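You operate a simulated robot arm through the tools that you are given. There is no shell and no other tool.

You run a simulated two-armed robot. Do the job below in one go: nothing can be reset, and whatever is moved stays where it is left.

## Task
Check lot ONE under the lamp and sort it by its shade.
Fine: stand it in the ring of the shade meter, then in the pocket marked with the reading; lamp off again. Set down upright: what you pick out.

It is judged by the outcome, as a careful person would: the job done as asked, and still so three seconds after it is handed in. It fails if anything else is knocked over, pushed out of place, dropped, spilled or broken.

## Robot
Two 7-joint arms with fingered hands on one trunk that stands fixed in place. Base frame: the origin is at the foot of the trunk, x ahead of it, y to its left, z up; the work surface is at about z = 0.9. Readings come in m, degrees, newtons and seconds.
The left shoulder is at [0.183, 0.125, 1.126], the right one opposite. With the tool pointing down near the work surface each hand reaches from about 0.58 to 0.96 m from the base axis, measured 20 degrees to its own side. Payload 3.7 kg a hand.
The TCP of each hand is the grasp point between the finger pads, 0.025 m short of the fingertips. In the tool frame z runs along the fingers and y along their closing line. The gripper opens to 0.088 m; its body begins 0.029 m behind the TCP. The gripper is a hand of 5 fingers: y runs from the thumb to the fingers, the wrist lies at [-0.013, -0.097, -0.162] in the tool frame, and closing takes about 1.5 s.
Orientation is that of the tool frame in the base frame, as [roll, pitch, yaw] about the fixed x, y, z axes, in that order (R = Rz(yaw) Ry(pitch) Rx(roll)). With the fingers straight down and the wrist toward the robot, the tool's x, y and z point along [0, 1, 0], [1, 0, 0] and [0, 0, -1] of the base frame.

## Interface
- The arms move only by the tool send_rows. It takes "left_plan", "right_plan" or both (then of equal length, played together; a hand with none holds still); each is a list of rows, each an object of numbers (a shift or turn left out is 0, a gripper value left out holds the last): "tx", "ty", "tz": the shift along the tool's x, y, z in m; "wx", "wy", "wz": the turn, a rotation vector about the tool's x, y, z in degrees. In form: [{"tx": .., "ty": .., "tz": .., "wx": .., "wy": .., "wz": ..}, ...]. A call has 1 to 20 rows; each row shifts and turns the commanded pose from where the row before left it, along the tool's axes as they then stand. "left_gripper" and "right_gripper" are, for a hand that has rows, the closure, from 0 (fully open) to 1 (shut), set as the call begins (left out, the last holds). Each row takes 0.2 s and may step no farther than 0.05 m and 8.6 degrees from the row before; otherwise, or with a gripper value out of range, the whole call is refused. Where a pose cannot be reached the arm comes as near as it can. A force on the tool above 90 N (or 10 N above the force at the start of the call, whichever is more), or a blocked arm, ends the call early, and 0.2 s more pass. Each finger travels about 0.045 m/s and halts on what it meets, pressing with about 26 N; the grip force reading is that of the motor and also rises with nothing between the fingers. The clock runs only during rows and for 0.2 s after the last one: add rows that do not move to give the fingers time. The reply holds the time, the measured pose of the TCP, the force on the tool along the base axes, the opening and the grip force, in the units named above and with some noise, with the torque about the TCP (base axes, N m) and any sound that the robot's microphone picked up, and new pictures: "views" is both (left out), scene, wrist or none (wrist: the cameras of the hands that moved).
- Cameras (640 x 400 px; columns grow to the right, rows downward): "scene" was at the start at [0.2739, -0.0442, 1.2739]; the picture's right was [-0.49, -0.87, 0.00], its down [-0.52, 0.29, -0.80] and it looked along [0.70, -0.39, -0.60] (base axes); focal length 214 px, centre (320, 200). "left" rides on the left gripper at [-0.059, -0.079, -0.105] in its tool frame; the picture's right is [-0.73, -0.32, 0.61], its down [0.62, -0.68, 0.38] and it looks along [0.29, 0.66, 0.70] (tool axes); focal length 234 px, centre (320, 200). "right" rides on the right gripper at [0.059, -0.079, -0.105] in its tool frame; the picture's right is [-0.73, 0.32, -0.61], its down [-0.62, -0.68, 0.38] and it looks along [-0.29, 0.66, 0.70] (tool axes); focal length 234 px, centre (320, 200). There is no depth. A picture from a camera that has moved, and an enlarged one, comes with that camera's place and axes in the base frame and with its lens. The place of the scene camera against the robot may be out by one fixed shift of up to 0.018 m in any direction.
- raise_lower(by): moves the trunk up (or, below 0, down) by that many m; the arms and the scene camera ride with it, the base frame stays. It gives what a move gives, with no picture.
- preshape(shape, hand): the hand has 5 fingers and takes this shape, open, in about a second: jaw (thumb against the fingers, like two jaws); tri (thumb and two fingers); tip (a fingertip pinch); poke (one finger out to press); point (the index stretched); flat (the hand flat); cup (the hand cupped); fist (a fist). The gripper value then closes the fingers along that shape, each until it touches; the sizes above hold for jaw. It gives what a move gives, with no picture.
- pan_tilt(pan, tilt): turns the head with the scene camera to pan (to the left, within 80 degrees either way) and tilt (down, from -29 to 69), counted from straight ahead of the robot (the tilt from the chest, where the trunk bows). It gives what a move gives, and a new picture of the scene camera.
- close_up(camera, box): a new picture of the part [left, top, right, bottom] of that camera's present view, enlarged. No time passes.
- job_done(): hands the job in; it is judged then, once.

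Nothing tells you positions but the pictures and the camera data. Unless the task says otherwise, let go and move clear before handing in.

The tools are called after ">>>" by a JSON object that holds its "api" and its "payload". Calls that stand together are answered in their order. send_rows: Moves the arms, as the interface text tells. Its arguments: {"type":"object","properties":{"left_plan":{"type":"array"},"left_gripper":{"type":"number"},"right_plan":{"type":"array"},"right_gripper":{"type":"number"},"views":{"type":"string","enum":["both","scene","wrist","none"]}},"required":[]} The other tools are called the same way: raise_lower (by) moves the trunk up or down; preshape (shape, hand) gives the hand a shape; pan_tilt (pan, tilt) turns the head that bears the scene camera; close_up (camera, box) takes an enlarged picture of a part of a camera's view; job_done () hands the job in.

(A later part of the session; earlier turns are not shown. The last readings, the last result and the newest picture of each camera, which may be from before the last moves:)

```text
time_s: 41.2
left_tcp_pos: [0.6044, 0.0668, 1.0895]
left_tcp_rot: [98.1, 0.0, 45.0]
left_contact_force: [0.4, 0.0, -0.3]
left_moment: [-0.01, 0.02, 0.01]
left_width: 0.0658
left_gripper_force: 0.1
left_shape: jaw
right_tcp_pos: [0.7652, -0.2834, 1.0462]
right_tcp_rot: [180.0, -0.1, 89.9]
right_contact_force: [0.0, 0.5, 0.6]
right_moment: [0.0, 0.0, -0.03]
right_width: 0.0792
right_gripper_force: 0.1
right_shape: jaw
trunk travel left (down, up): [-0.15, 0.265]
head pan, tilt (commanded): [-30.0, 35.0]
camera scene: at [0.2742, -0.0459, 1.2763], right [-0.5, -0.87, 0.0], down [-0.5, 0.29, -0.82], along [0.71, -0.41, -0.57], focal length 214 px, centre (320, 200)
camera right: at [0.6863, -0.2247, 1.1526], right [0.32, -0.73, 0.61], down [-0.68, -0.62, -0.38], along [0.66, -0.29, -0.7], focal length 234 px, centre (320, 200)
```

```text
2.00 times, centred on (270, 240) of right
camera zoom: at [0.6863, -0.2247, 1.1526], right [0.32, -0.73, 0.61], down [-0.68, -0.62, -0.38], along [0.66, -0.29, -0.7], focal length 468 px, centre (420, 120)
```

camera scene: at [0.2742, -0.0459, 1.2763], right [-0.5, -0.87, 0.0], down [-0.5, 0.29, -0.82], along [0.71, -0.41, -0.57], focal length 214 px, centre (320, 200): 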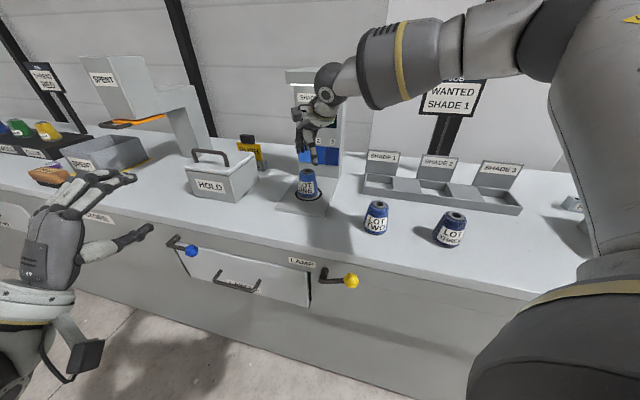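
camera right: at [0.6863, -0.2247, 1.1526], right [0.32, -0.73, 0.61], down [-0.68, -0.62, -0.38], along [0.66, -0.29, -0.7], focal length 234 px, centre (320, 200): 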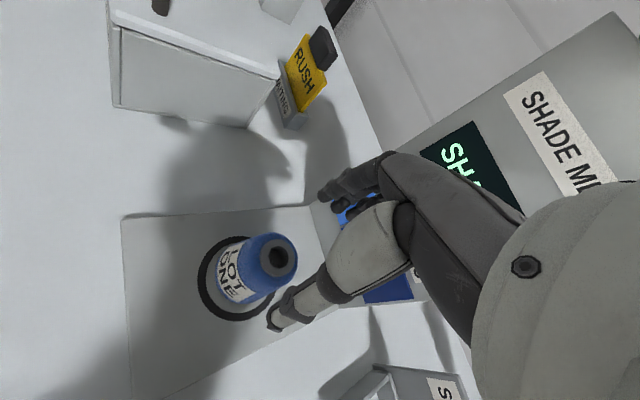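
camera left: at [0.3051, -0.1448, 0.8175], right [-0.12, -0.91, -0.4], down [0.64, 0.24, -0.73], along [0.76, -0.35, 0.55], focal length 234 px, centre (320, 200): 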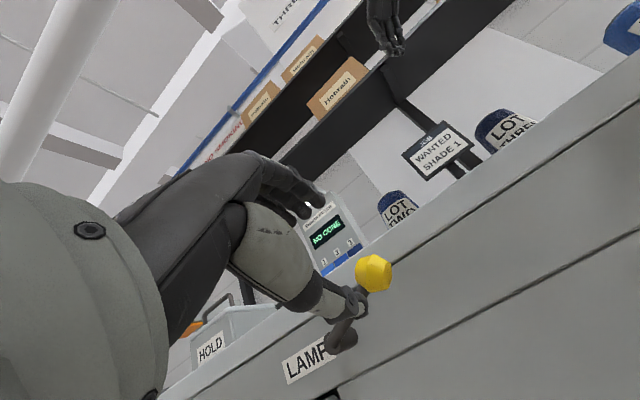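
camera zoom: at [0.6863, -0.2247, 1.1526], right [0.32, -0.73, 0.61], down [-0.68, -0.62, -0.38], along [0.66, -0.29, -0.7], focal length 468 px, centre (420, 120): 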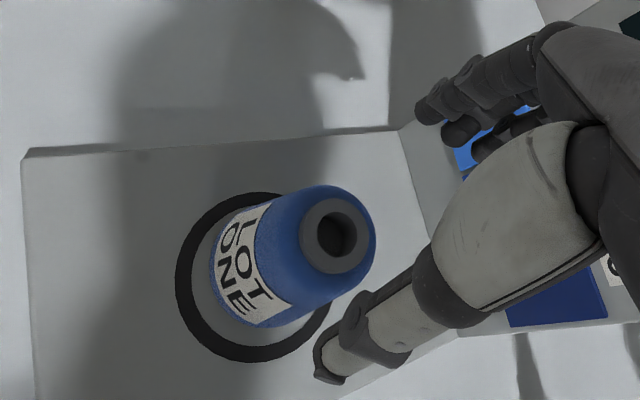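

Lot ONE stands upright inside the ring. I'll pull the hand back toward the robot so that the display can be read.

>>> {"api": "send_rows", "payload": {"right_plan": [{"tz": -0.02}, {"ty": -0.04, "tx": -0.025}, {"ty": -0.04, "tx": -0.025}, {"ty": -0.04, "tx": -0.025}, {"ty": -0.02, "tx": -0.025}, {}], "views": "both"}}

>>> {"api": "close_up", "payload": {"camera": "scene", "box": [260, 60, 400, 230]}}

>>> {"api": "close_up", "payload": {"camera": "right", "box": [300, 20, 460, 180]}}

```text
time_s: 42.6
left_tcp_pos: [0.6046, 0.0664, 1.0905]
left_tcp_rot: [98.0, 0.0, 45.0]
left_contact_force: [-0.4, 0.5, 0.0]
left_moment: [-0.01, -0.02, 0.02]
left_width: 0.0656
left_gripper_force: 0.0
left_shape: jaw
right_tcp_pos: [0.6256, -0.3827, 1.0654]
right_tcp_rot: [-180.0, 0.0, 89.9]
right_contact_force: [0.3, 1.0, 1.0]
right_moment: [0.01, 0.02, 0.01]
right_width: 0.0788
right_gripper_force: 0.2
right_shape: jaw
trunk travel left (down, up): [-0.15, 0.265]
head pan, tilt (commanded): [-30.0, 35.0]
camera scene: at [0.274, -0.0457, 1.2763], right [-0.5, -0.87, 0.0], down [-0.5, 0.29, -0.82], along [0.71, -0.41, -0.57], focal length 214 px, centre (320, 200)
camera right: at [0.5469, -0.324, 1.1717], right [0.32, -0.73, 0.61], down [-0.68, -0.62, -0.38], along [0.66, -0.29, -0.7], focal length 234 px, centre (320, 200)
```

scene: 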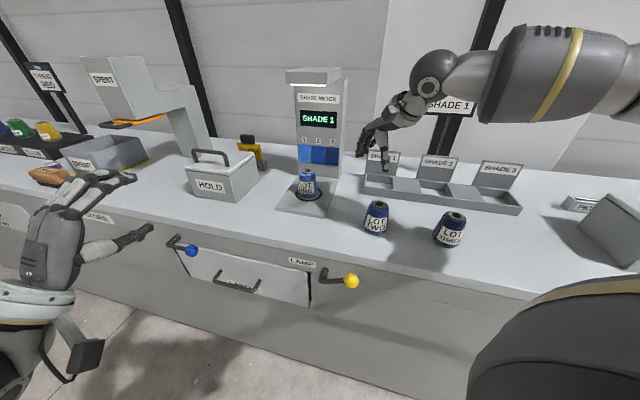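
right: 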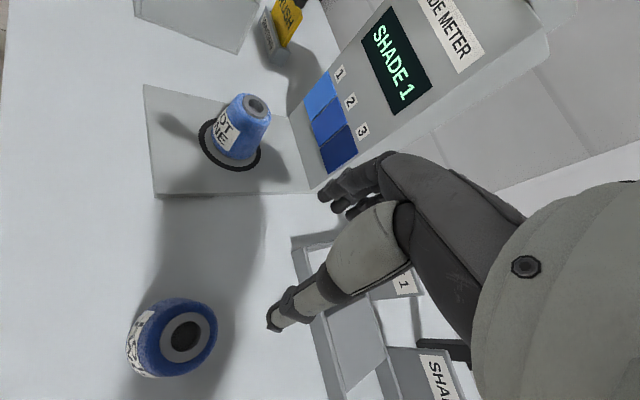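

```text
2.35 times, centred on (330, 145) of scene
camera zoom: at [0.274, -0.0457, 1.2763], right [-0.5, -0.87, 0.0], down [-0.5, 0.29, -0.82], along [0.71, -0.41, -0.57], focal length 505 px, centre (296, 329)
```

zoom: 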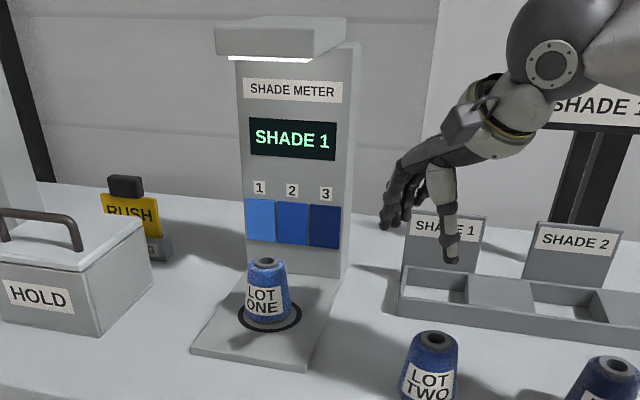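

```text
2.50 times, centred on (380, 100) of right
camera zoom: at [0.5469, -0.324, 1.1717], right [0.32, -0.73, 0.61], down [-0.68, -0.62, -0.38], along [0.66, -0.29, -0.7], focal length 585 px, centre (170, 450)
```

zoom: 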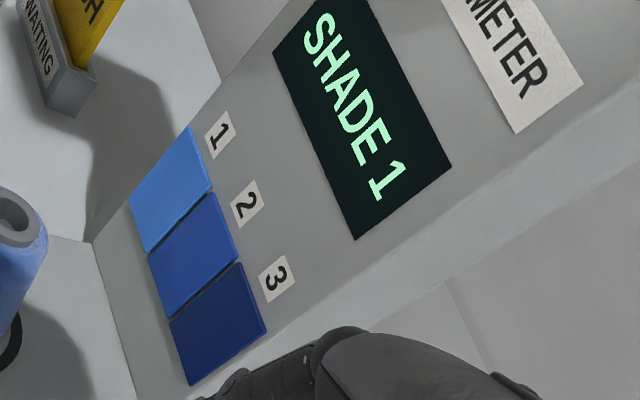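

The display reads SHADE 1, so lot ONE goes in the pocket marked SHADE 1. Before picking it up again I'll use the empty right hand's camera to measure that pocket.

>>> {"api": "send_rows", "payload": {"right_plan": [{"tz": -0.03}, {"tz": -0.03}, {"tx": -0.045, "ty": 0.005}, {"tx": -0.045, "ty": 0.005}, {"tx": -0.045, "ty": 0.005}, {"tx": -0.045, "ty": 0.005}, {}], "views": "both"}}

>>> {"api": "close_up", "payload": {"camera": "right", "box": [180, 80, 420, 300]}}

>>> {"api": "close_up", "payload": {"camera": "scene", "box": [270, 60, 350, 160]}}

```text
time_s: 44.2
left_tcp_pos: [0.6053, 0.0674, 1.0895]
left_tcp_rot: [98.0, 0.0, 45.1]
left_contact_force: [0.3, -0.4, 0.2]
left_moment: [0.01, -0.02, -0.01]
left_width: 0.066
left_gripper_force: 0.2
left_shape: jaw
right_tcp_pos: [0.6451, -0.5606, 1.1261]
right_tcp_rot: [-180.0, 0.0, 90.0]
right_contact_force: [-0.5, 0.9, 0.7]
right_moment: [-0.01, 0.01, -0.02]
right_width: 0.079
right_gripper_force: 0.1
right_shape: jaw
trunk travel left (down, up): [-0.15, 0.265]
head pan, tilt (commanded): [-30.0, 35.0]
camera scene: at [0.2738, -0.0458, 1.2765], right [-0.5, -0.87, 0.0], down [-0.5, 0.29, -0.82], along [0.71, -0.41, -0.57], focal length 214 px, centre (320, 200)
camera right: at [0.5666, -0.5024, 1.2311], right [0.32, -0.73, 0.61], down [-0.68, -0.62, -0.38], along [0.66, -0.29, -0.7], focal length 234 px, centre (320, 200)
```

scene: 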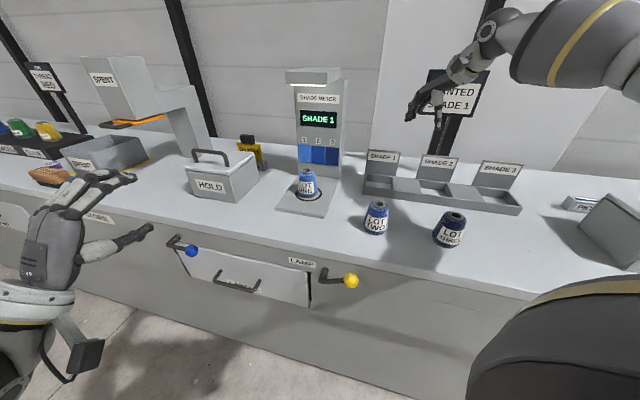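
right: 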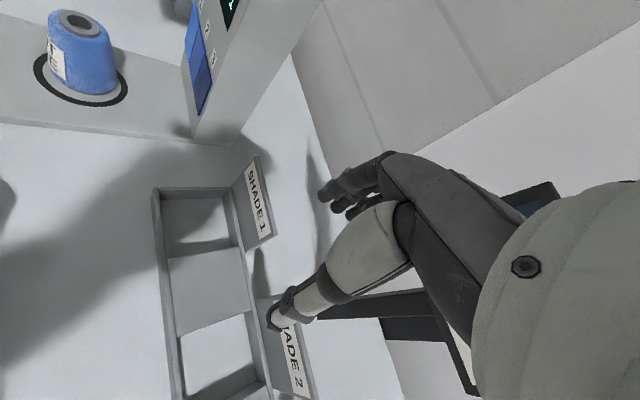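

```text
1.82 times, centred on (300, 190) of right
camera zoom: at [0.5666, -0.5024, 1.2311], right [0.32, -0.73, 0.61], down [-0.68, -0.62, -0.38], along [0.66, -0.29, -0.7], focal length 426 px, centre (356, 218)
```

zoom: 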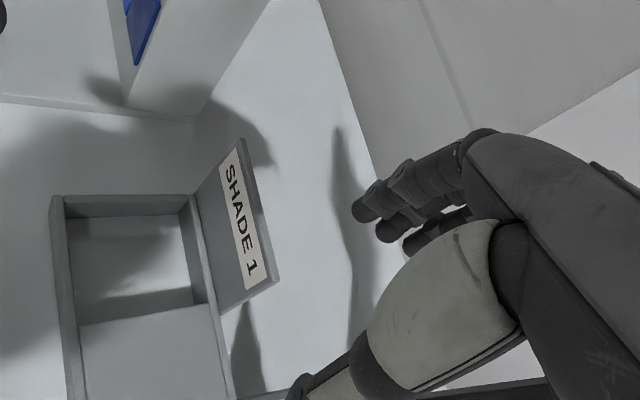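

```text
4.00 times, centred on (310, 110) of scene
camera zoom: at [0.2738, -0.0458, 1.2765], right [-0.5, -0.87, 0.0], down [-0.5, 0.29, -0.82], along [0.71, -0.41, -0.57], focal length 858 px, centre (360, 560)
```

zoom: 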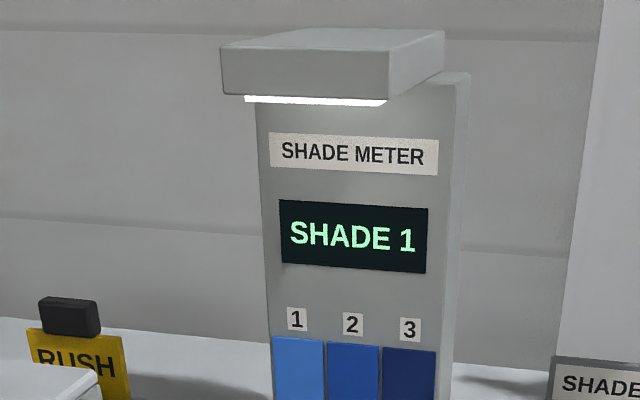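

SHADE 1 is confirmed. I'll enlarge the SHADE 1 pocket in the wrist view for measurement.

>>> {"api": "close_up", "payload": {"camera": "right", "box": [140, 150, 300, 270]}}

```text
3.33 times, centred on (220, 210) of right
camera zoom: at [0.5666, -0.5024, 1.2311], right [0.32, -0.73, 0.61], down [-0.68, -0.62, -0.38], along [0.66, -0.29, -0.7], focal length 781 px, centre (653, 167)
```

zoom: 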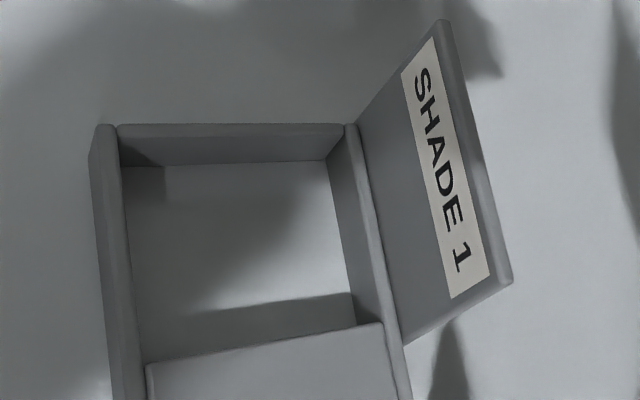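

The SHADE 1 pocket's inside spans about 8 cm, centred near (0.695, -0.495), with the sign plate only 4.5 cm behind that centre. I'll test here, empty-handed and high up, whether the hand can take yaw 150°, which keeps the fingers clear of the sign.

>>> {"api": "send_rows", "payload": {"right_plan": [{"wz": -7.5}, {"wz": -7.5}, {"wz": -7.5}, {"wz": -7.5}, {"wz": -7.5}, {"wz": -7.5}, {"wz": -7.5}, {"wz": -7.5}, {}], "views": "both"}}

```text
time_s: 46.2
left_tcp_pos: [0.6036, 0.0665, 1.091]
left_tcp_rot: [98.0, 0.0, 45.1]
left_contact_force: [0.6, -0.2, 0.2]
left_moment: [-0.01, 0.0, 0.03]
left_width: 0.066
left_gripper_force: 0.0
left_shape: jaw
right_tcp_pos: [0.6431, -0.5582, 1.1257]
right_tcp_rot: [179.9, 0.0, 150.1]
right_contact_force: [0.1, 0.0, -0.6]
right_moment: [0.02, -0.01, -0.02]
right_width: 0.0792
right_gripper_force: 0.0
right_shape: jaw
right hand out of reach, approached as far as the arm can: row 8
trunk travel left (down, up): [-0.15, 0.265]
head pan, tilt (commanded): [-30.0, 35.0]
camera scene: at [0.2737, -0.0457, 1.2765], right [-0.5, -0.87, 0.0], down [-0.5, 0.29, -0.82], along [0.71, -0.41, -0.57], focal length 214 px, centre (320, 200)
camera right: at [0.5526, -0.5988, 1.2311], right [0.79, -0.08, 0.61], down [0.2, -0.9, -0.38], along [0.58, 0.43, -0.7], focal length 234 px, centre (320, 200)
```

scene: 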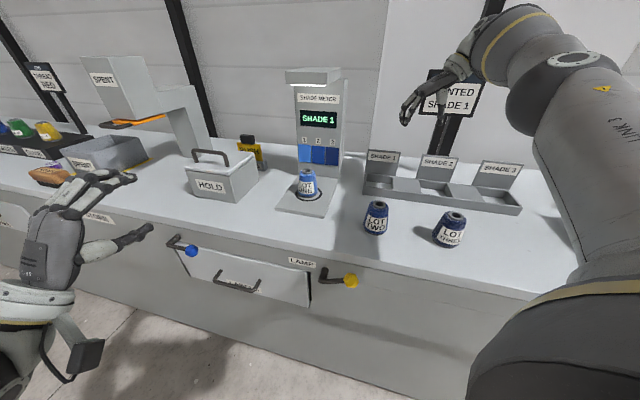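
right: 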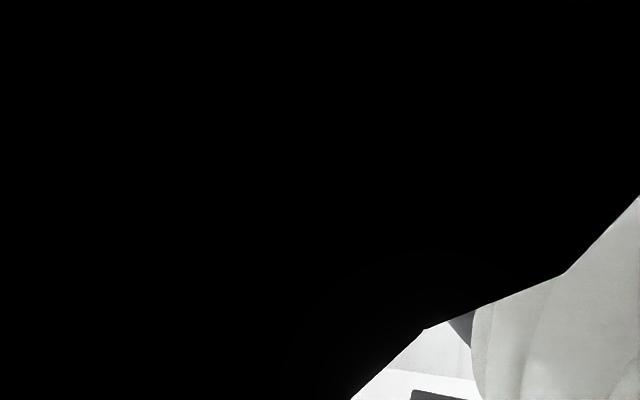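

Yaw 150° is right at the arm's limit here, so I'll use about 145°, which still leaves room to the sign. I'll rehearse empty-handed above the pocket centre, keeping the fingertips above the sign.

>>> {"api": "send_rows", "payload": {"right_plan": [{"wz": 5}, {"ty": 0.041, "tx": -0.008}, {"ty": 0.041, "tx": -0.008}, {"tz": 0.04}, {"tz": 0.04}, {}], "views": "both"}}

>>> {"api": "close_up", "payload": {"camera": "scene", "box": [340, 60, 540, 220]}}

```text
time_s: 47.6
left_tcp_pos: [0.6033, 0.0664, 1.0902]
left_tcp_rot: [98.0, 0.0, 44.9]
left_contact_force: [-0.3, 0.6, 0.1]
left_moment: [-0.02, 0.02, 0.01]
left_width: 0.0656
left_gripper_force: 0.0
left_shape: jaw
right_tcp_pos: [0.7054, -0.5018, 1.0478]
right_tcp_rot: [-179.9, 0.0, 145.1]
right_contact_force: [0.4, 0.2, -0.1]
right_moment: [-0.02, 0.0, -0.01]
right_width: 0.0794
right_gripper_force: 0.0
right_shape: jaw
trunk travel left (down, up): [-0.15, 0.265]
head pan, tilt (commanded): [-30.0, 35.0]
camera scene: at [0.2736, -0.0457, 1.2766], right [-0.5, -0.87, 0.0], down [-0.5, 0.29, -0.82], along [0.71, -0.41, -0.57], focal length 214 px, centre (320, 200)
camera right: at [0.6112, -0.533, 1.1532], right [0.78, -0.15, 0.61], down [0.12, -0.92, -0.38], along [0.62, 0.37, -0.7], focal length 234 px, centre (320, 200)
```

scene: 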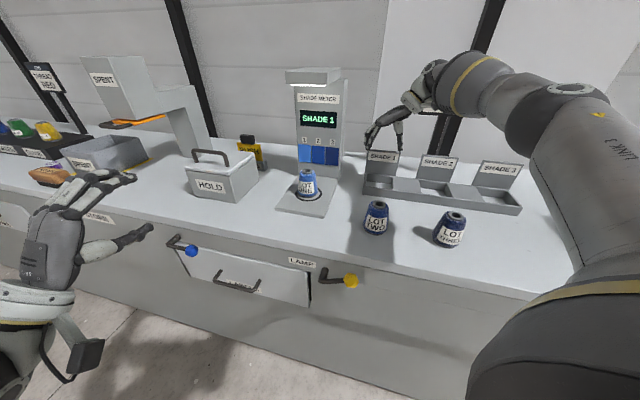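
right: 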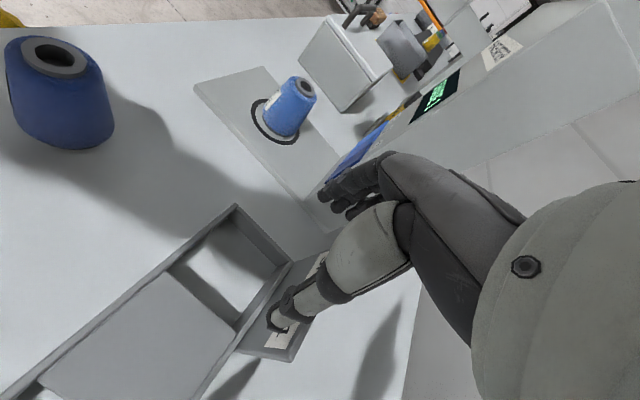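

```text
2.50 times, centred on (440, 140) of scene
camera zoom: at [0.2736, -0.0457, 1.2766], right [-0.5, -0.87, 0.0], down [-0.5, 0.29, -0.82], along [0.71, -0.41, -0.57], focal length 536 px, centre (20, 350)
```

zoom: 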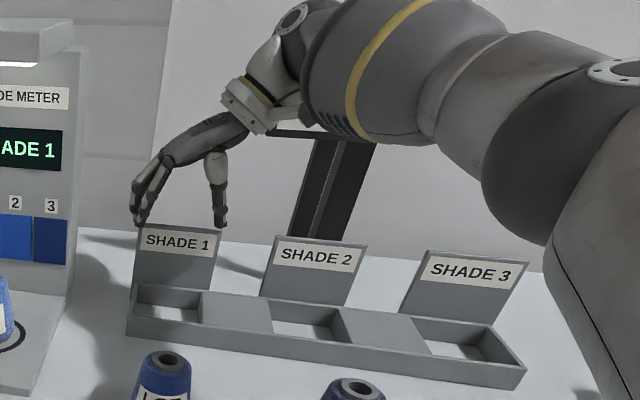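

Yaw 145° is reachable over the pocket and the wrist camera is clear there. I'll measure the pocket again from this view.

>>> {"api": "close_up", "payload": {"camera": "right", "box": [150, 190, 340, 370]}}

```text
2.22 times, centred on (245, 280) of right
camera zoom: at [0.6112, -0.533, 1.1532], right [0.78, -0.15, 0.61], down [0.12, -0.92, -0.38], along [0.62, 0.37, -0.7], focal length 520 px, centre (487, 22)
```

zoom: 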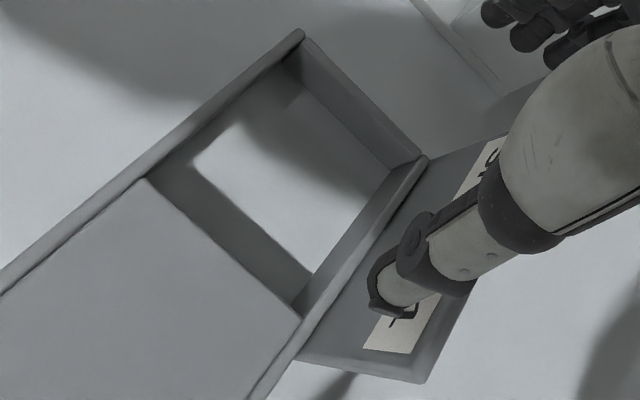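

Both views agree: the pocket centre is near d=0.840, e=0.141 (bench coordinates). Now I'll go back to the ring, high and around the meter's column, to pick lot ONE up again.

>>> {"api": "send_rows", "payload": {"right_plan": [{"tz": -0.026}, {"tz": -0.026}, {"tx": 0.0373, "ty": 0.0153}, {"tx": 0.0373, "ty": 0.0153}, {"tx": 0.0373, "ty": 0.0153}, {"wz": 7.86}, {"wz": 7.86}, {"wz": 7.86}, {"wz": 7.86}, {"wz": 7.86}, {"wz": 7.86}, {"wz": 7.86}, {"tz": 0.04}, {}], "views": "both"}}

>>> {"api": "close_up", "payload": {"camera": "right", "box": [160, 60, 340, 220]}}

```text
time_s: 50.6
left_tcp_pos: [0.6046, 0.0669, 1.0896]
left_tcp_rot: [98.0, 0.0, 45.0]
left_contact_force: [-0.3, -0.2, 0.1]
left_moment: [0.0, 0.0, -0.01]
left_width: 0.0657
left_gripper_force: 0.1
left_shape: jaw
right_tcp_pos: [0.6384, -0.4009, 1.06]
right_tcp_rot: [179.9, 0.1, 89.9]
right_contact_force: [0.7, -0.1, -0.2]
right_moment: [0.04, -0.01, -0.02]
right_width: 0.0791
right_gripper_force: 0.1
right_shape: jaw
trunk travel left (down, up): [-0.15, 0.265]
head pan, tilt (commanded): [-30.0, 35.0]
camera scene: at [0.2735, -0.0457, 1.2766], right [-0.5, -0.87, 0.0], down [-0.5, 0.29, -0.82], along [0.71, -0.41, -0.57], focal length 214 px, centre (320, 200)
camera right: at [0.5598, -0.343, 1.1655], right [0.32, -0.73, 0.61], down [-0.68, -0.62, -0.38], along [0.66, -0.29, -0.69], focal length 234 px, centre (320, 200)
```

scene: 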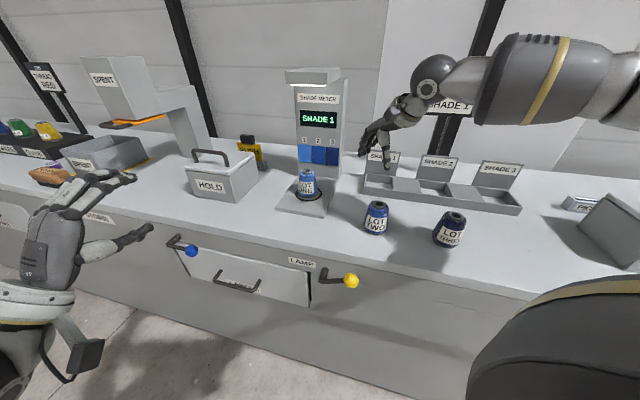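
right: 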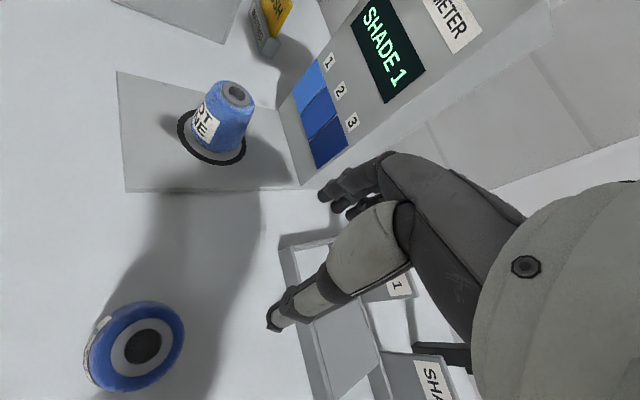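

```text
2.50 times, centred on (250, 140) of right
camera zoom: at [0.5598, -0.343, 1.1655], right [0.32, -0.73, 0.61], down [-0.68, -0.62, -0.38], along [0.66, -0.29, -0.69], focal length 585 px, centre (495, 350)
```

zoom: 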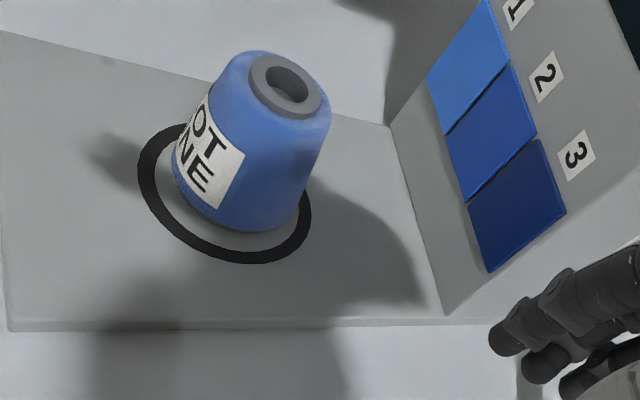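

Lot ONE sits centred in the ring at about (0.766, -0.283). I'll move over it and lower the open hand around it.

>>> {"api": "send_rows", "payload": {"right_plan": [{"ty": 0.0318, "tx": 0.0296}, {"ty": 0.0318, "tx": 0.0296}, {"ty": 0.0318, "tx": 0.0296}, {"ty": 0.0318, "tx": 0.0296}, {}], "views": "wrist"}}

>>> {"api": "close_up", "payload": {"camera": "right", "box": [170, 140, 370, 340]}}

```text
time_s: 51.8
left_tcp_pos: [0.6039, 0.0662, 1.0918]
left_tcp_rot: [98.0, 0.0, 44.8]
left_contact_force: [1.1, 0.1, 0.3]
left_moment: [-0.03, -0.04, 0.03]
left_width: 0.0656
left_gripper_force: 0.1
left_shape: jaw
right_tcp_pos: [0.7676, -0.2817, 1.0586]
right_tcp_rot: [179.9, 0.1, 89.9]
right_contact_force: [-0.1, -0.2, 0.5]
right_moment: [0.02, -0.03, -0.03]
right_width: 0.0793
right_gripper_force: 0.1
right_shape: jaw
trunk travel left (down, up): [-0.15, 0.265]
head pan, tilt (commanded): [-30.0, 35.0]
camera right: at [0.688, -0.2227, 1.1649], right [0.32, -0.73, 0.61], down [-0.68, -0.62, -0.38], along [0.66, -0.29, -0.7], focal length 234 px, centre (320, 200)
```

right: 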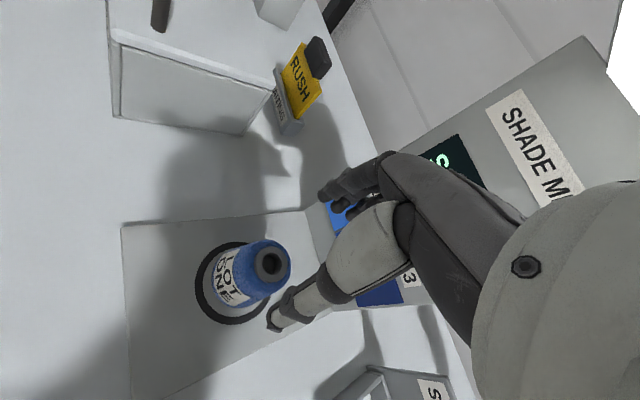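

```text
2.00 times, centred on (270, 240) of right
camera zoom: at [0.688, -0.2227, 1.1649], right [0.32, -0.73, 0.61], down [-0.68, -0.62, -0.38], along [0.66, -0.29, -0.7], focal length 468 px, centre (420, 120)
```

zoom: 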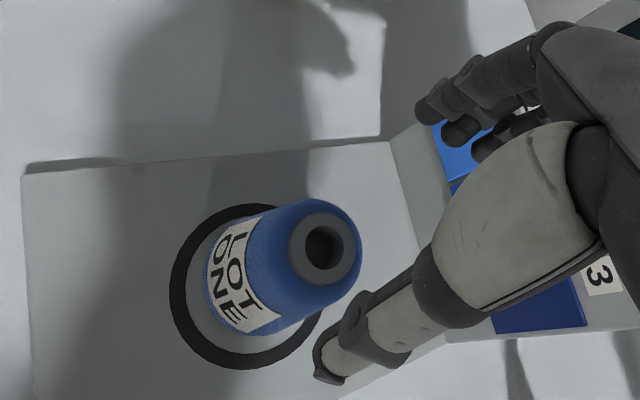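

The hand is centred to about 1 mm over the cone. Lowering and gripping slightly higher than before, so the fingertips will clear the tray rim.

>>> {"api": "send_rows", "payload": {"right_plan": [{"tz": 0.035, "tx": -0.001}, {"tz": 0.034}, {"tz": 0.019}, {}], "views": "none"}}

>>> {"api": "send_rows", "payload": {"right_plan": [{}, {}, {}, {}, {}, {}, {}], "right_gripper": 0.9, "views": "wrist"}}

>>> {"api": "close_up", "payload": {"camera": "right", "box": [170, 140, 370, 340]}}

```text
time_s: 52.8
left_tcp_pos: [0.6048, 0.0671, 1.0903]
left_tcp_rot: [98.0, 0.0, 45.1]
left_contact_force: [-0.7, -0.9, 0.6]
left_moment: [0.04, 0.01, 0.03]
left_width: 0.0658
left_gripper_force: 0.1
left_shape: jaw
right_tcp_pos: [0.765, -0.283, 0.9704]
right_tcp_rot: [179.9, 0.0, 90.0]
right_contact_force: [0.0, 0.0, 0.1]
right_moment: [0.01, 0.01, 0.01]
right_width: 0.0791
right_gripper_force: 0.0
right_shape: jaw
trunk travel left (down, up): [-0.15, 0.265]
head pan, tilt (commanded): [-30.0, 35.0]
```

```text
time_s: 54.4
left_tcp_pos: [0.6047, 0.0663, 1.09]
left_tcp_rot: [98.0, 0.0, 45.1]
left_contact_force: [-0.3, 1.1, 0.0]
left_moment: [-0.03, -0.01, 0.0]
left_width: 0.0657
left_gripper_force: 0.1
left_shape: jaw
right_tcp_pos: [0.7649, -0.2828, 0.9703]
right_tcp_rot: [180.0, 0.0, 90.0]
right_contact_force: [0.0, 0.2, 0.4]
right_moment: [-0.01, -0.01, -0.04]
right_width: 0.0436
right_gripper_force: 26.3
right_shape: jaw
trunk travel left (down, up): [-0.15, 0.265]
head pan, tilt (commanded): [-30.0, 35.0]
camera right: at [0.686, -0.2251, 1.075], right [0.32, -0.73, 0.61], down [-0.68, -0.62, -0.38], along [0.66, -0.29, -0.7], focal length 234 px, centre (320, 200)
```

right: 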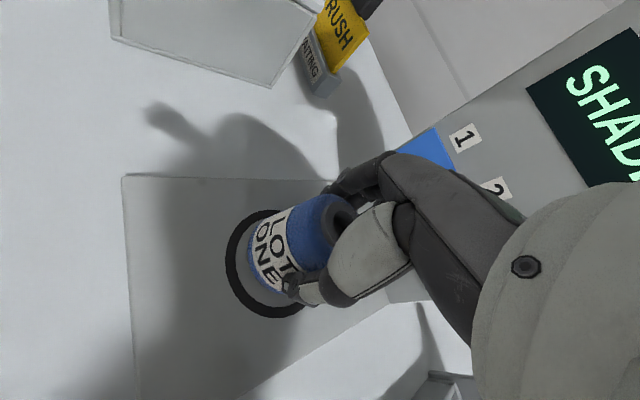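

```text
2.00 times, centred on (270, 240) of right
camera zoom: at [0.686, -0.2251, 1.075], right [0.32, -0.73, 0.61], down [-0.68, -0.62, -0.38], along [0.66, -0.29, -0.7], focal length 468 px, centre (420, 120)
```

zoom: 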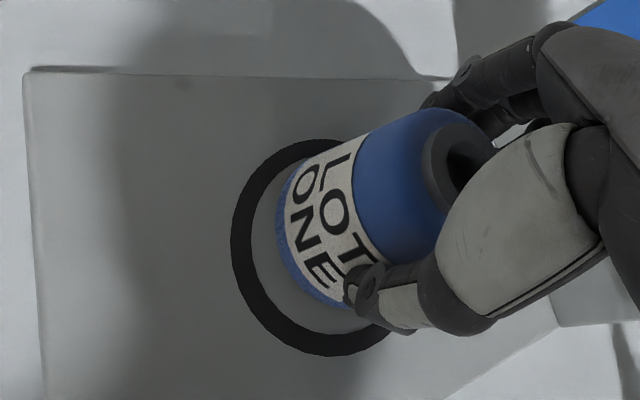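

It's gripped again (26 N). I'll lift it straight up and carry it back out in front of the meter.

>>> {"api": "send_rows", "payload": {"right_plan": [{"tz": -0.01}, {"tz": -0.02}, {"tz": -0.03}, {"tz": -0.03}, {"ty": -0.0318, "tx": -0.0296}, {"ty": -0.0318, "tx": -0.0296}, {"ty": -0.0318, "tx": -0.0296}, {"ty": -0.0318, "tx": -0.0296}, {"tz": -0.03}, {"tz": -0.02}, {}], "views": "both"}}

```text
time_s: 56.8
left_tcp_pos: [0.6046, 0.0663, 1.0902]
left_tcp_rot: [98.0, 0.0, 45.2]
left_contact_force: [0.0, 0.6, 0.1]
left_moment: [-0.01, 0.04, 0.02]
left_width: 0.0656
left_gripper_force: 0.0
left_shape: jaw
right_tcp_pos: [0.637, -0.3985, 1.1092]
right_tcp_rot: [-180.0, 0.1, 89.9]
right_contact_force: [0.1, -0.7, -1.7]
right_moment: [0.01, -0.02, -0.02]
right_width: 0.0433
right_gripper_force: 26.0
right_shape: jaw
trunk travel left (down, up): [-0.15, 0.265]
head pan, tilt (commanded): [-30.0, 35.0]
camera scene: at [0.2742, -0.046, 1.2763], right [-0.5, -0.87, 0.0], down [-0.5, 0.29, -0.82], along [0.71, -0.41, -0.57], focal length 214 px, centre (320, 200)
camera right: at [0.5574, -0.3406, 1.214], right [0.32, -0.73, 0.61], down [-0.68, -0.62, -0.38], along [0.66, -0.29, -0.7], focal length 234 px, centre (320, 200)
```

scene: 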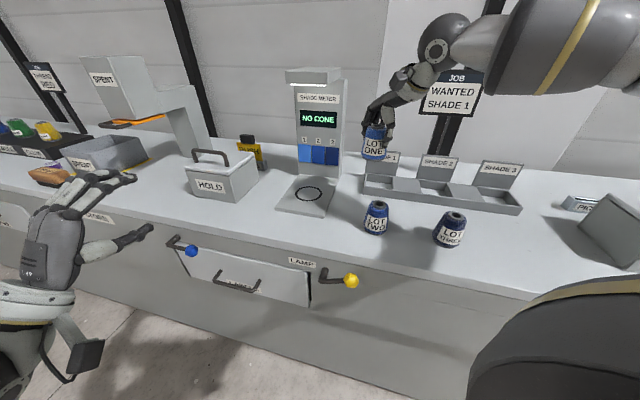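
right: 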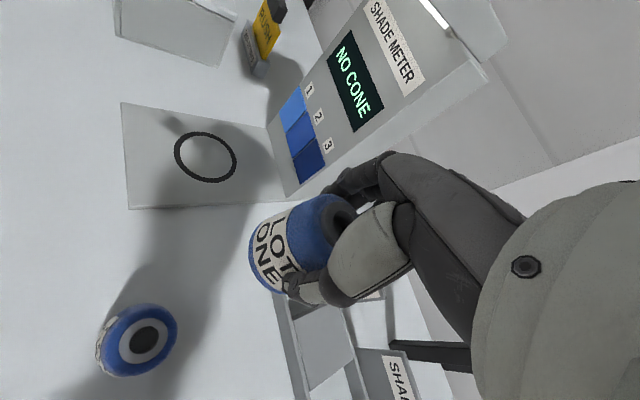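

The hand is clear. I'll turn to yaw 145° here and carry the cone over the SHADE 1 pocket, still above the sign's top.

>>> {"api": "send_rows", "payload": {"right_plan": [{"wz": -7.86}, {"wz": -7.86}, {"wz": -7.86}, {"wz": -7.86}, {"wz": -7.86}, {"wz": -7.86}, {"wz": -7.86}, {"tx": -0.0328, "ty": -0.0151}, {"tx": -0.0328, "ty": -0.0151}, {"tx": -0.0327, "ty": -0.0152}, {}], "views": "both"}}

>>> {"api": "close_up", "payload": {"camera": "right", "box": [150, 170, 370, 370]}}

>>> {"api": "close_up", "payload": {"camera": "scene", "box": [340, 60, 540, 220]}}

```text
time_s: 59.2
left_tcp_pos: [0.6045, 0.0673, 1.0908]
left_tcp_rot: [98.0, 0.0, 44.9]
left_contact_force: [-0.2, 0.9, 0.0]
left_moment: [-0.02, 0.0, 0.03]
left_width: 0.0658
left_gripper_force: 0.1
left_shape: jaw
right_tcp_pos: [0.6913, -0.4939, 1.1118]
right_tcp_rot: [179.9, 0.1, 145.1]
right_contact_force: [-0.6, 1.2, -1.3]
right_moment: [-0.03, 0.01, 0.01]
right_width: 0.0434
right_gripper_force: 26.2
right_shape: jaw
trunk travel left (down, up): [-0.15, 0.265]
head pan, tilt (commanded): [-30.0, 35.0]
camera scene: at [0.2734, -0.0458, 1.2767], right [-0.5, -0.87, 0.0], down [-0.5, 0.29, -0.82], along [0.71, -0.41, -0.57], focal length 214 px, centre (320, 200)
camera right: at [0.5979, -0.5249, 1.2172], right [0.78, -0.15, 0.61], down [0.12, -0.92, -0.38], along [0.61, 0.37, -0.7], focal length 234 px, centre (320, 200)
```

scene: 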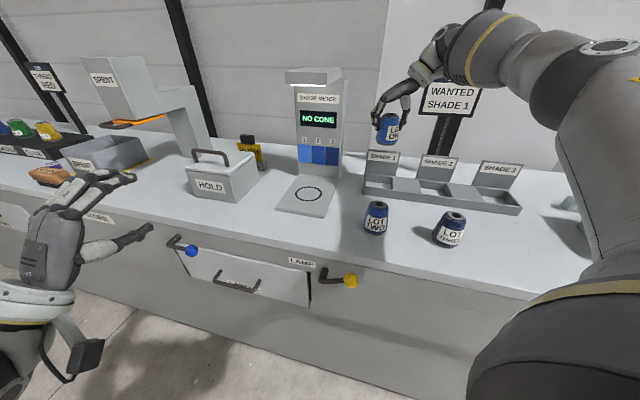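
right: 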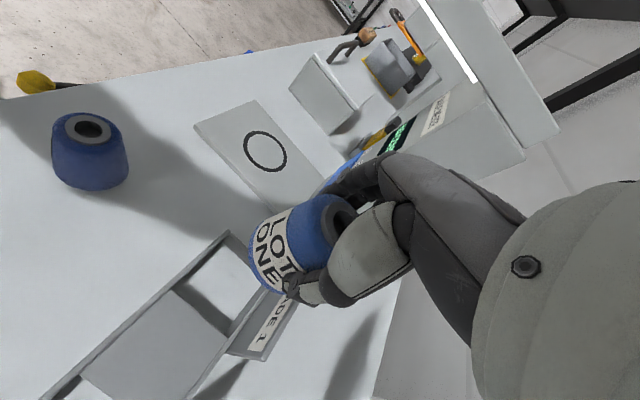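

```text
2.00 times, centred on (260, 270) of right
camera zoom: at [0.5979, -0.5249, 1.2172], right [0.78, -0.15, 0.61], down [0.12, -0.92, -0.38], along [0.61, 0.37, -0.7], focal length 468 px, centre (440, 60)
```

zoom: 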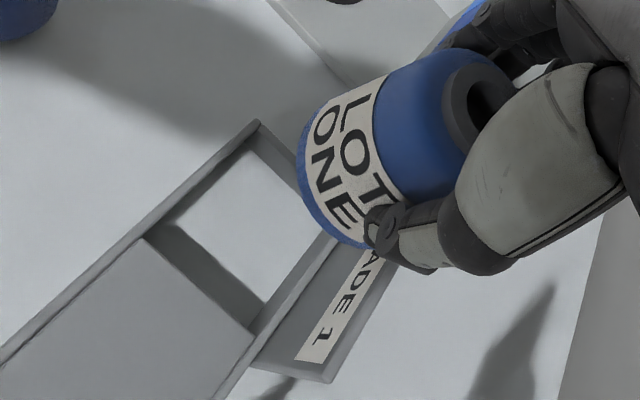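

```text
2.50 times, centred on (440, 140) of scene
camera zoom: at [0.2734, -0.0458, 1.2767], right [-0.5, -0.87, 0.0], down [-0.5, 0.29, -0.82], along [0.71, -0.41, -0.57], focal length 536 px, centre (20, 350)
```

zoom: 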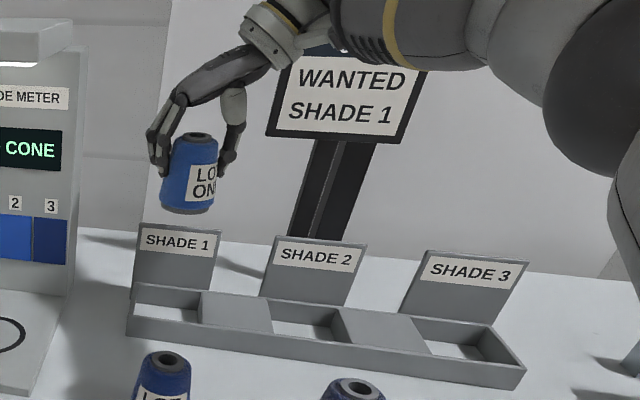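

The cone is upright and over the pocket. I'll lower it in stages, first to just below the sign's top edge, and check clearances.

>>> {"api": "send_rows", "payload": {"right_plan": [{"tz": 0.03, "ty": 0.0014}, {"tz": 0.03}, {"tz": 0.02}, {}], "views": "both"}}

>>> {"api": "close_up", "payload": {"camera": "right", "box": [150, 170, 370, 370]}}

>>> {"api": "close_up", "payload": {"camera": "scene", "box": [340, 90, 480, 220]}}

```text
time_s: 60.2
left_tcp_pos: [0.6042, 0.0662, 1.0902]
left_tcp_rot: [98.1, 0.0, 44.9]
left_contact_force: [-0.5, 0.1, 0.3]
left_moment: [-0.03, -0.01, 0.0]
left_width: 0.0657
left_gripper_force: 0.1
left_shape: jaw
right_tcp_pos: [0.6928, -0.4928, 1.0302]
right_tcp_rot: [-179.9, -0.1, 145.0]
right_contact_force: [0.0, 0.0, -0.9]
right_moment: [-0.03, -0.02, -0.01]
right_width: 0.0434
right_gripper_force: 26.2
right_shape: jaw
trunk travel left (down, up): [-0.15, 0.265]
head pan, tilt (commanded): [-30.0, 35.0]
camera scene: at [0.2739, -0.0458, 1.2764], right [-0.5, -0.87, 0.0], down [-0.5, 0.29, -0.82], along [0.71, -0.41, -0.57], focal length 214 px, centre (320, 200)
camera right: at [0.5994, -0.5242, 1.1363], right [0.78, -0.15, 0.61], down [0.12, -0.92, -0.38], along [0.61, 0.37, -0.7], focal length 234 px, centre (320, 200)
```

scene: 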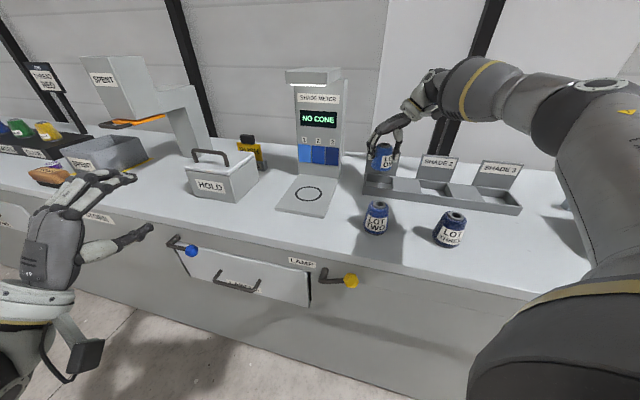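
right: 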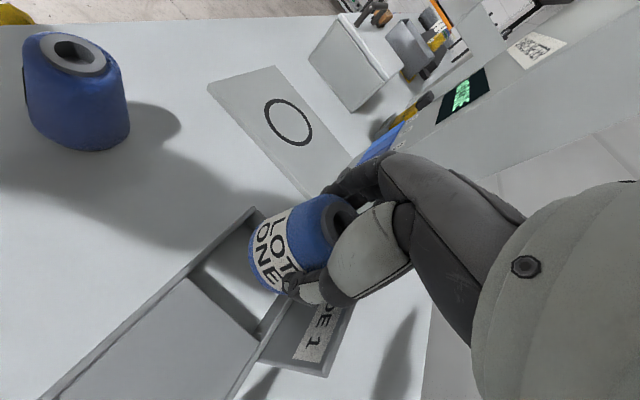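

```text
2.00 times, centred on (260, 270) of right
camera zoom: at [0.5994, -0.5242, 1.1363], right [0.78, -0.15, 0.61], down [0.12, -0.92, -0.38], along [0.61, 0.37, -0.7], focal length 468 px, centre (440, 60)
```

zoom: 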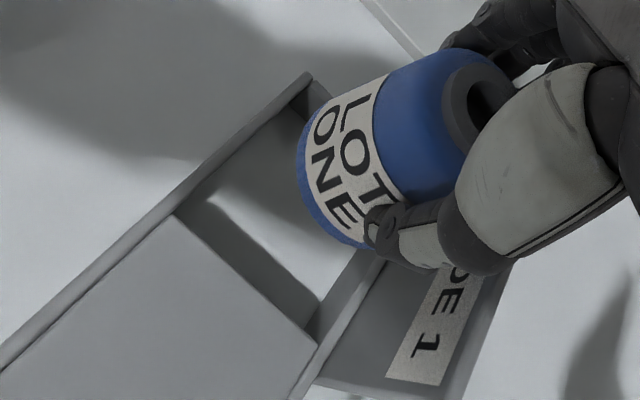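

```text
3.08 times, centred on (410, 155) of scene
camera zoom: at [0.2739, -0.0458, 1.2764], right [-0.5, -0.87, 0.0], down [-0.5, 0.29, -0.82], along [0.71, -0.41, -0.57], focal length 660 px, centre (43, 338)
```

zoom: 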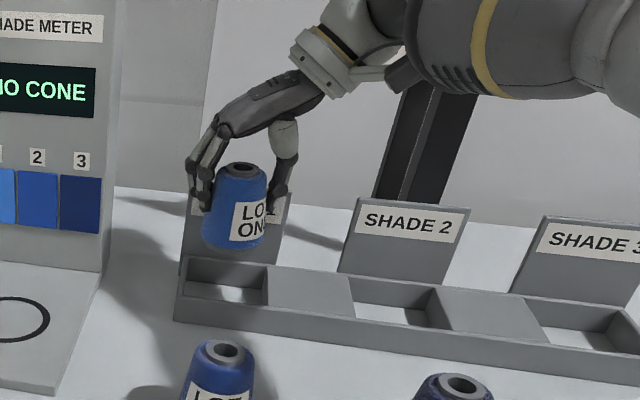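

Clearances look fine. I'll lower until the cone's base is about at rim level and check its alignment with the pocket.

>>> {"api": "send_rows", "payload": {"right_plan": [{"tz": 0.015, "tx": 0.0015}, {"tz": 0.015}, {"tz": 0.007}, {}], "views": "both"}}

>>> {"api": "close_up", "payload": {"camera": "right", "box": [180, 160, 370, 340]}}

>>> {"api": "close_up", "payload": {"camera": "scene", "box": [350, 110, 450, 210]}}

```text
time_s: 61.2
left_tcp_pos: [0.6055, 0.0673, 1.0913]
left_tcp_rot: [98.0, 0.0, 45.1]
left_contact_force: [0.0, 0.3, 0.3]
left_moment: [-0.03, -0.02, 0.03]
left_width: 0.0657
left_gripper_force: 0.2
left_shape: jaw
right_tcp_pos: [0.6928, -0.4951, 0.9943]
right_tcp_rot: [180.0, 0.0, 145.0]
right_contact_force: [-0.5, -0.5, -2.2]
right_moment: [-0.02, 0.04, 0.0]
right_width: 0.0435
right_gripper_force: 26.3
right_shape: jaw
trunk travel left (down, up): [-0.15, 0.265]
head pan, tilt (commanded): [-30.0, 35.0]
camera scene: at [0.2741, -0.0459, 1.2764], right [-0.5, -0.87, 0.0], down [-0.5, 0.29, -0.82], along [0.71, -0.41, -0.57], focal length 214 px, centre (320, 200)
camera right: at [0.5998, -0.5252, 1.0991], right [0.78, -0.15, 0.61], down [0.12, -0.92, -0.38], along [0.61, 0.37, -0.7], focal length 234 px, centre (320, 200)
```

scene: 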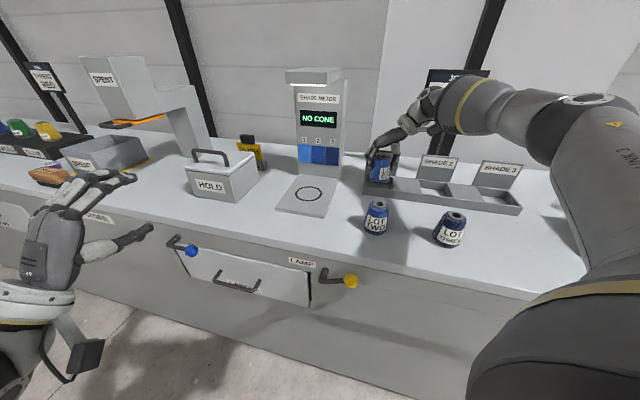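
right: 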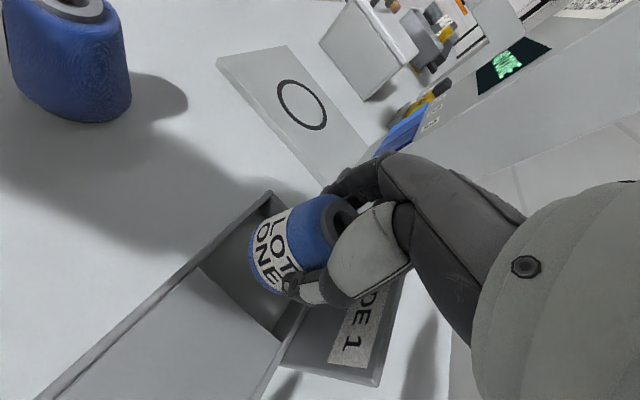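

```text
2.22 times, centred on (275, 250) of right
camera zoom: at [0.5998, -0.5252, 1.0991], right [0.78, -0.15, 0.61], down [0.12, -0.92, -0.38], along [0.61, 0.37, -0.7], focal length 520 px, centre (420, 89)
```

zoom: 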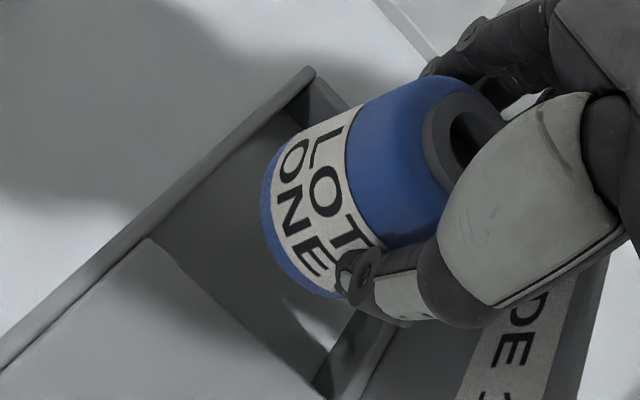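

```text
4.00 times, centred on (400, 160) of scene
camera zoom: at [0.2741, -0.0459, 1.2764], right [-0.5, -0.87, 0.0], down [-0.5, 0.29, -0.82], along [0.71, -0.41, -0.57], focal length 858 px, centre (0, 360)
```

zoom: 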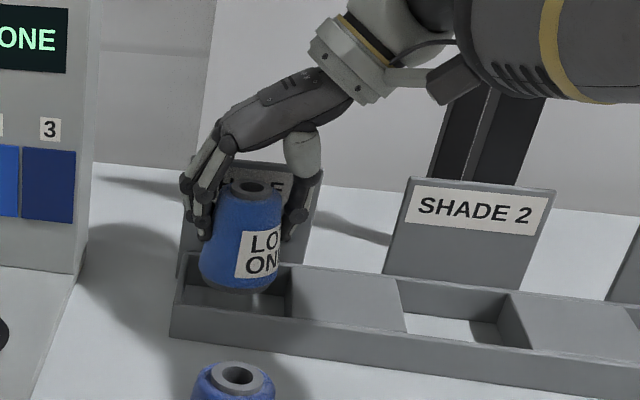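

The base is centred over the pocket at rim level. I'll continue down into the pocket in small steps, watching the force.

>>> {"api": "send_rows", "payload": {"right_plan": [{"tz": 0.01}, {"tz": 0.01}, {"tz": 0.006}, {}], "views": "both"}}

>>> {"api": "close_up", "payload": {"camera": "scene", "box": [350, 110, 450, 210]}}

>>> {"api": "close_up", "payload": {"camera": "right", "box": [180, 160, 370, 340]}}

```text
time_s: 62.2
left_tcp_pos: [0.6052, 0.0663, 1.0918]
left_tcp_rot: [98.1, 0.0, 45.0]
left_contact_force: [-0.4, 0.1, 1.6]
left_moment: [0.02, 0.0, -0.01]
left_width: 0.0657
left_gripper_force: 0.1
left_shape: jaw
right_tcp_pos: [0.6946, -0.4929, 0.9674]
right_tcp_rot: [180.0, 0.0, 144.9]
right_contact_force: [0.2, -0.7, -1.4]
right_moment: [0.04, 0.03, 0.01]
right_width: 0.0434
right_gripper_force: 26.0
right_shape: jaw
trunk travel left (down, up): [-0.15, 0.265]
head pan, tilt (commanded): [-30.0, 35.0]
camera scene: at [0.274, -0.0459, 1.2764], right [-0.5, -0.87, 0.0], down [-0.5, 0.29, -0.82], along [0.71, -0.41, -0.57], focal length 214 px, centre (320, 200)
camera right: at [0.601, -0.5251, 1.0724], right [0.78, -0.15, 0.61], down [0.12, -0.92, -0.38], along [0.61, 0.37, -0.7], focal length 234 px, centre (320, 200)
```

scene: 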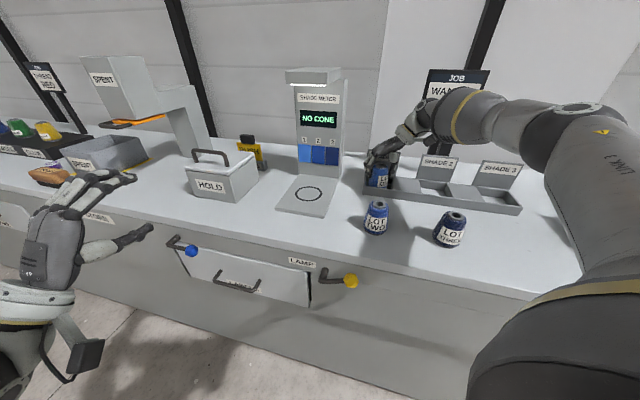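
right: 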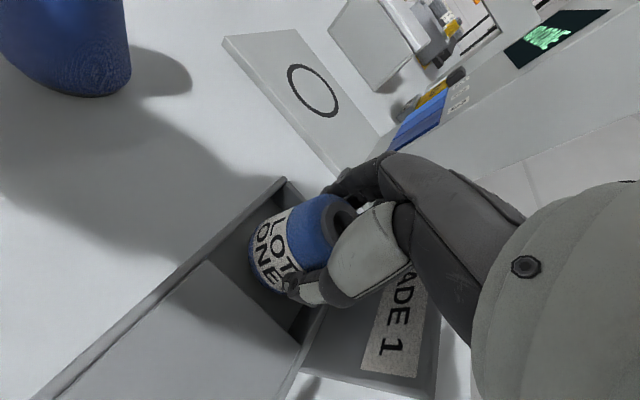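

```text
4.00 times, centred on (400, 160) of scene
camera zoom: at [0.274, -0.0459, 1.2764], right [-0.5, -0.87, 0.0], down [-0.5, 0.29, -0.82], along [0.71, -0.41, -0.57], focal length 858 px, centre (0, 360)
```

zoom: 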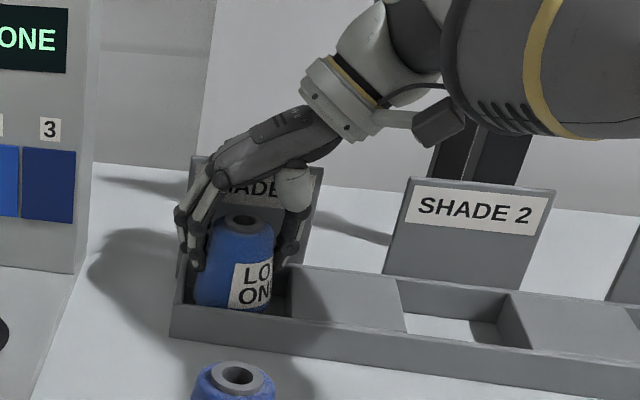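

```text
2.22 times, centred on (275, 250) of right
camera zoom: at [0.601, -0.5251, 1.0724], right [0.78, -0.15, 0.61], down [0.12, -0.92, -0.38], along [0.61, 0.37, -0.7], focal length 520 px, centre (420, 89)
```

zoom: 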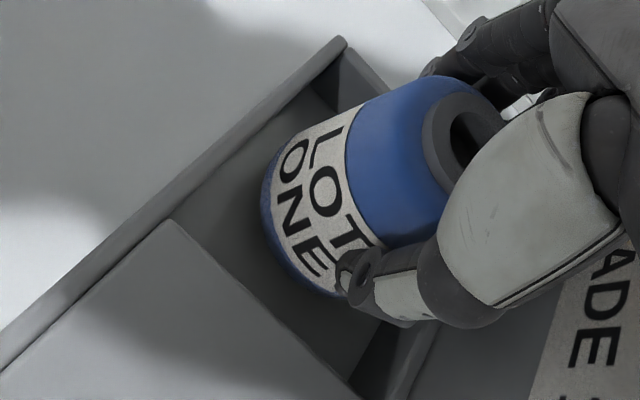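

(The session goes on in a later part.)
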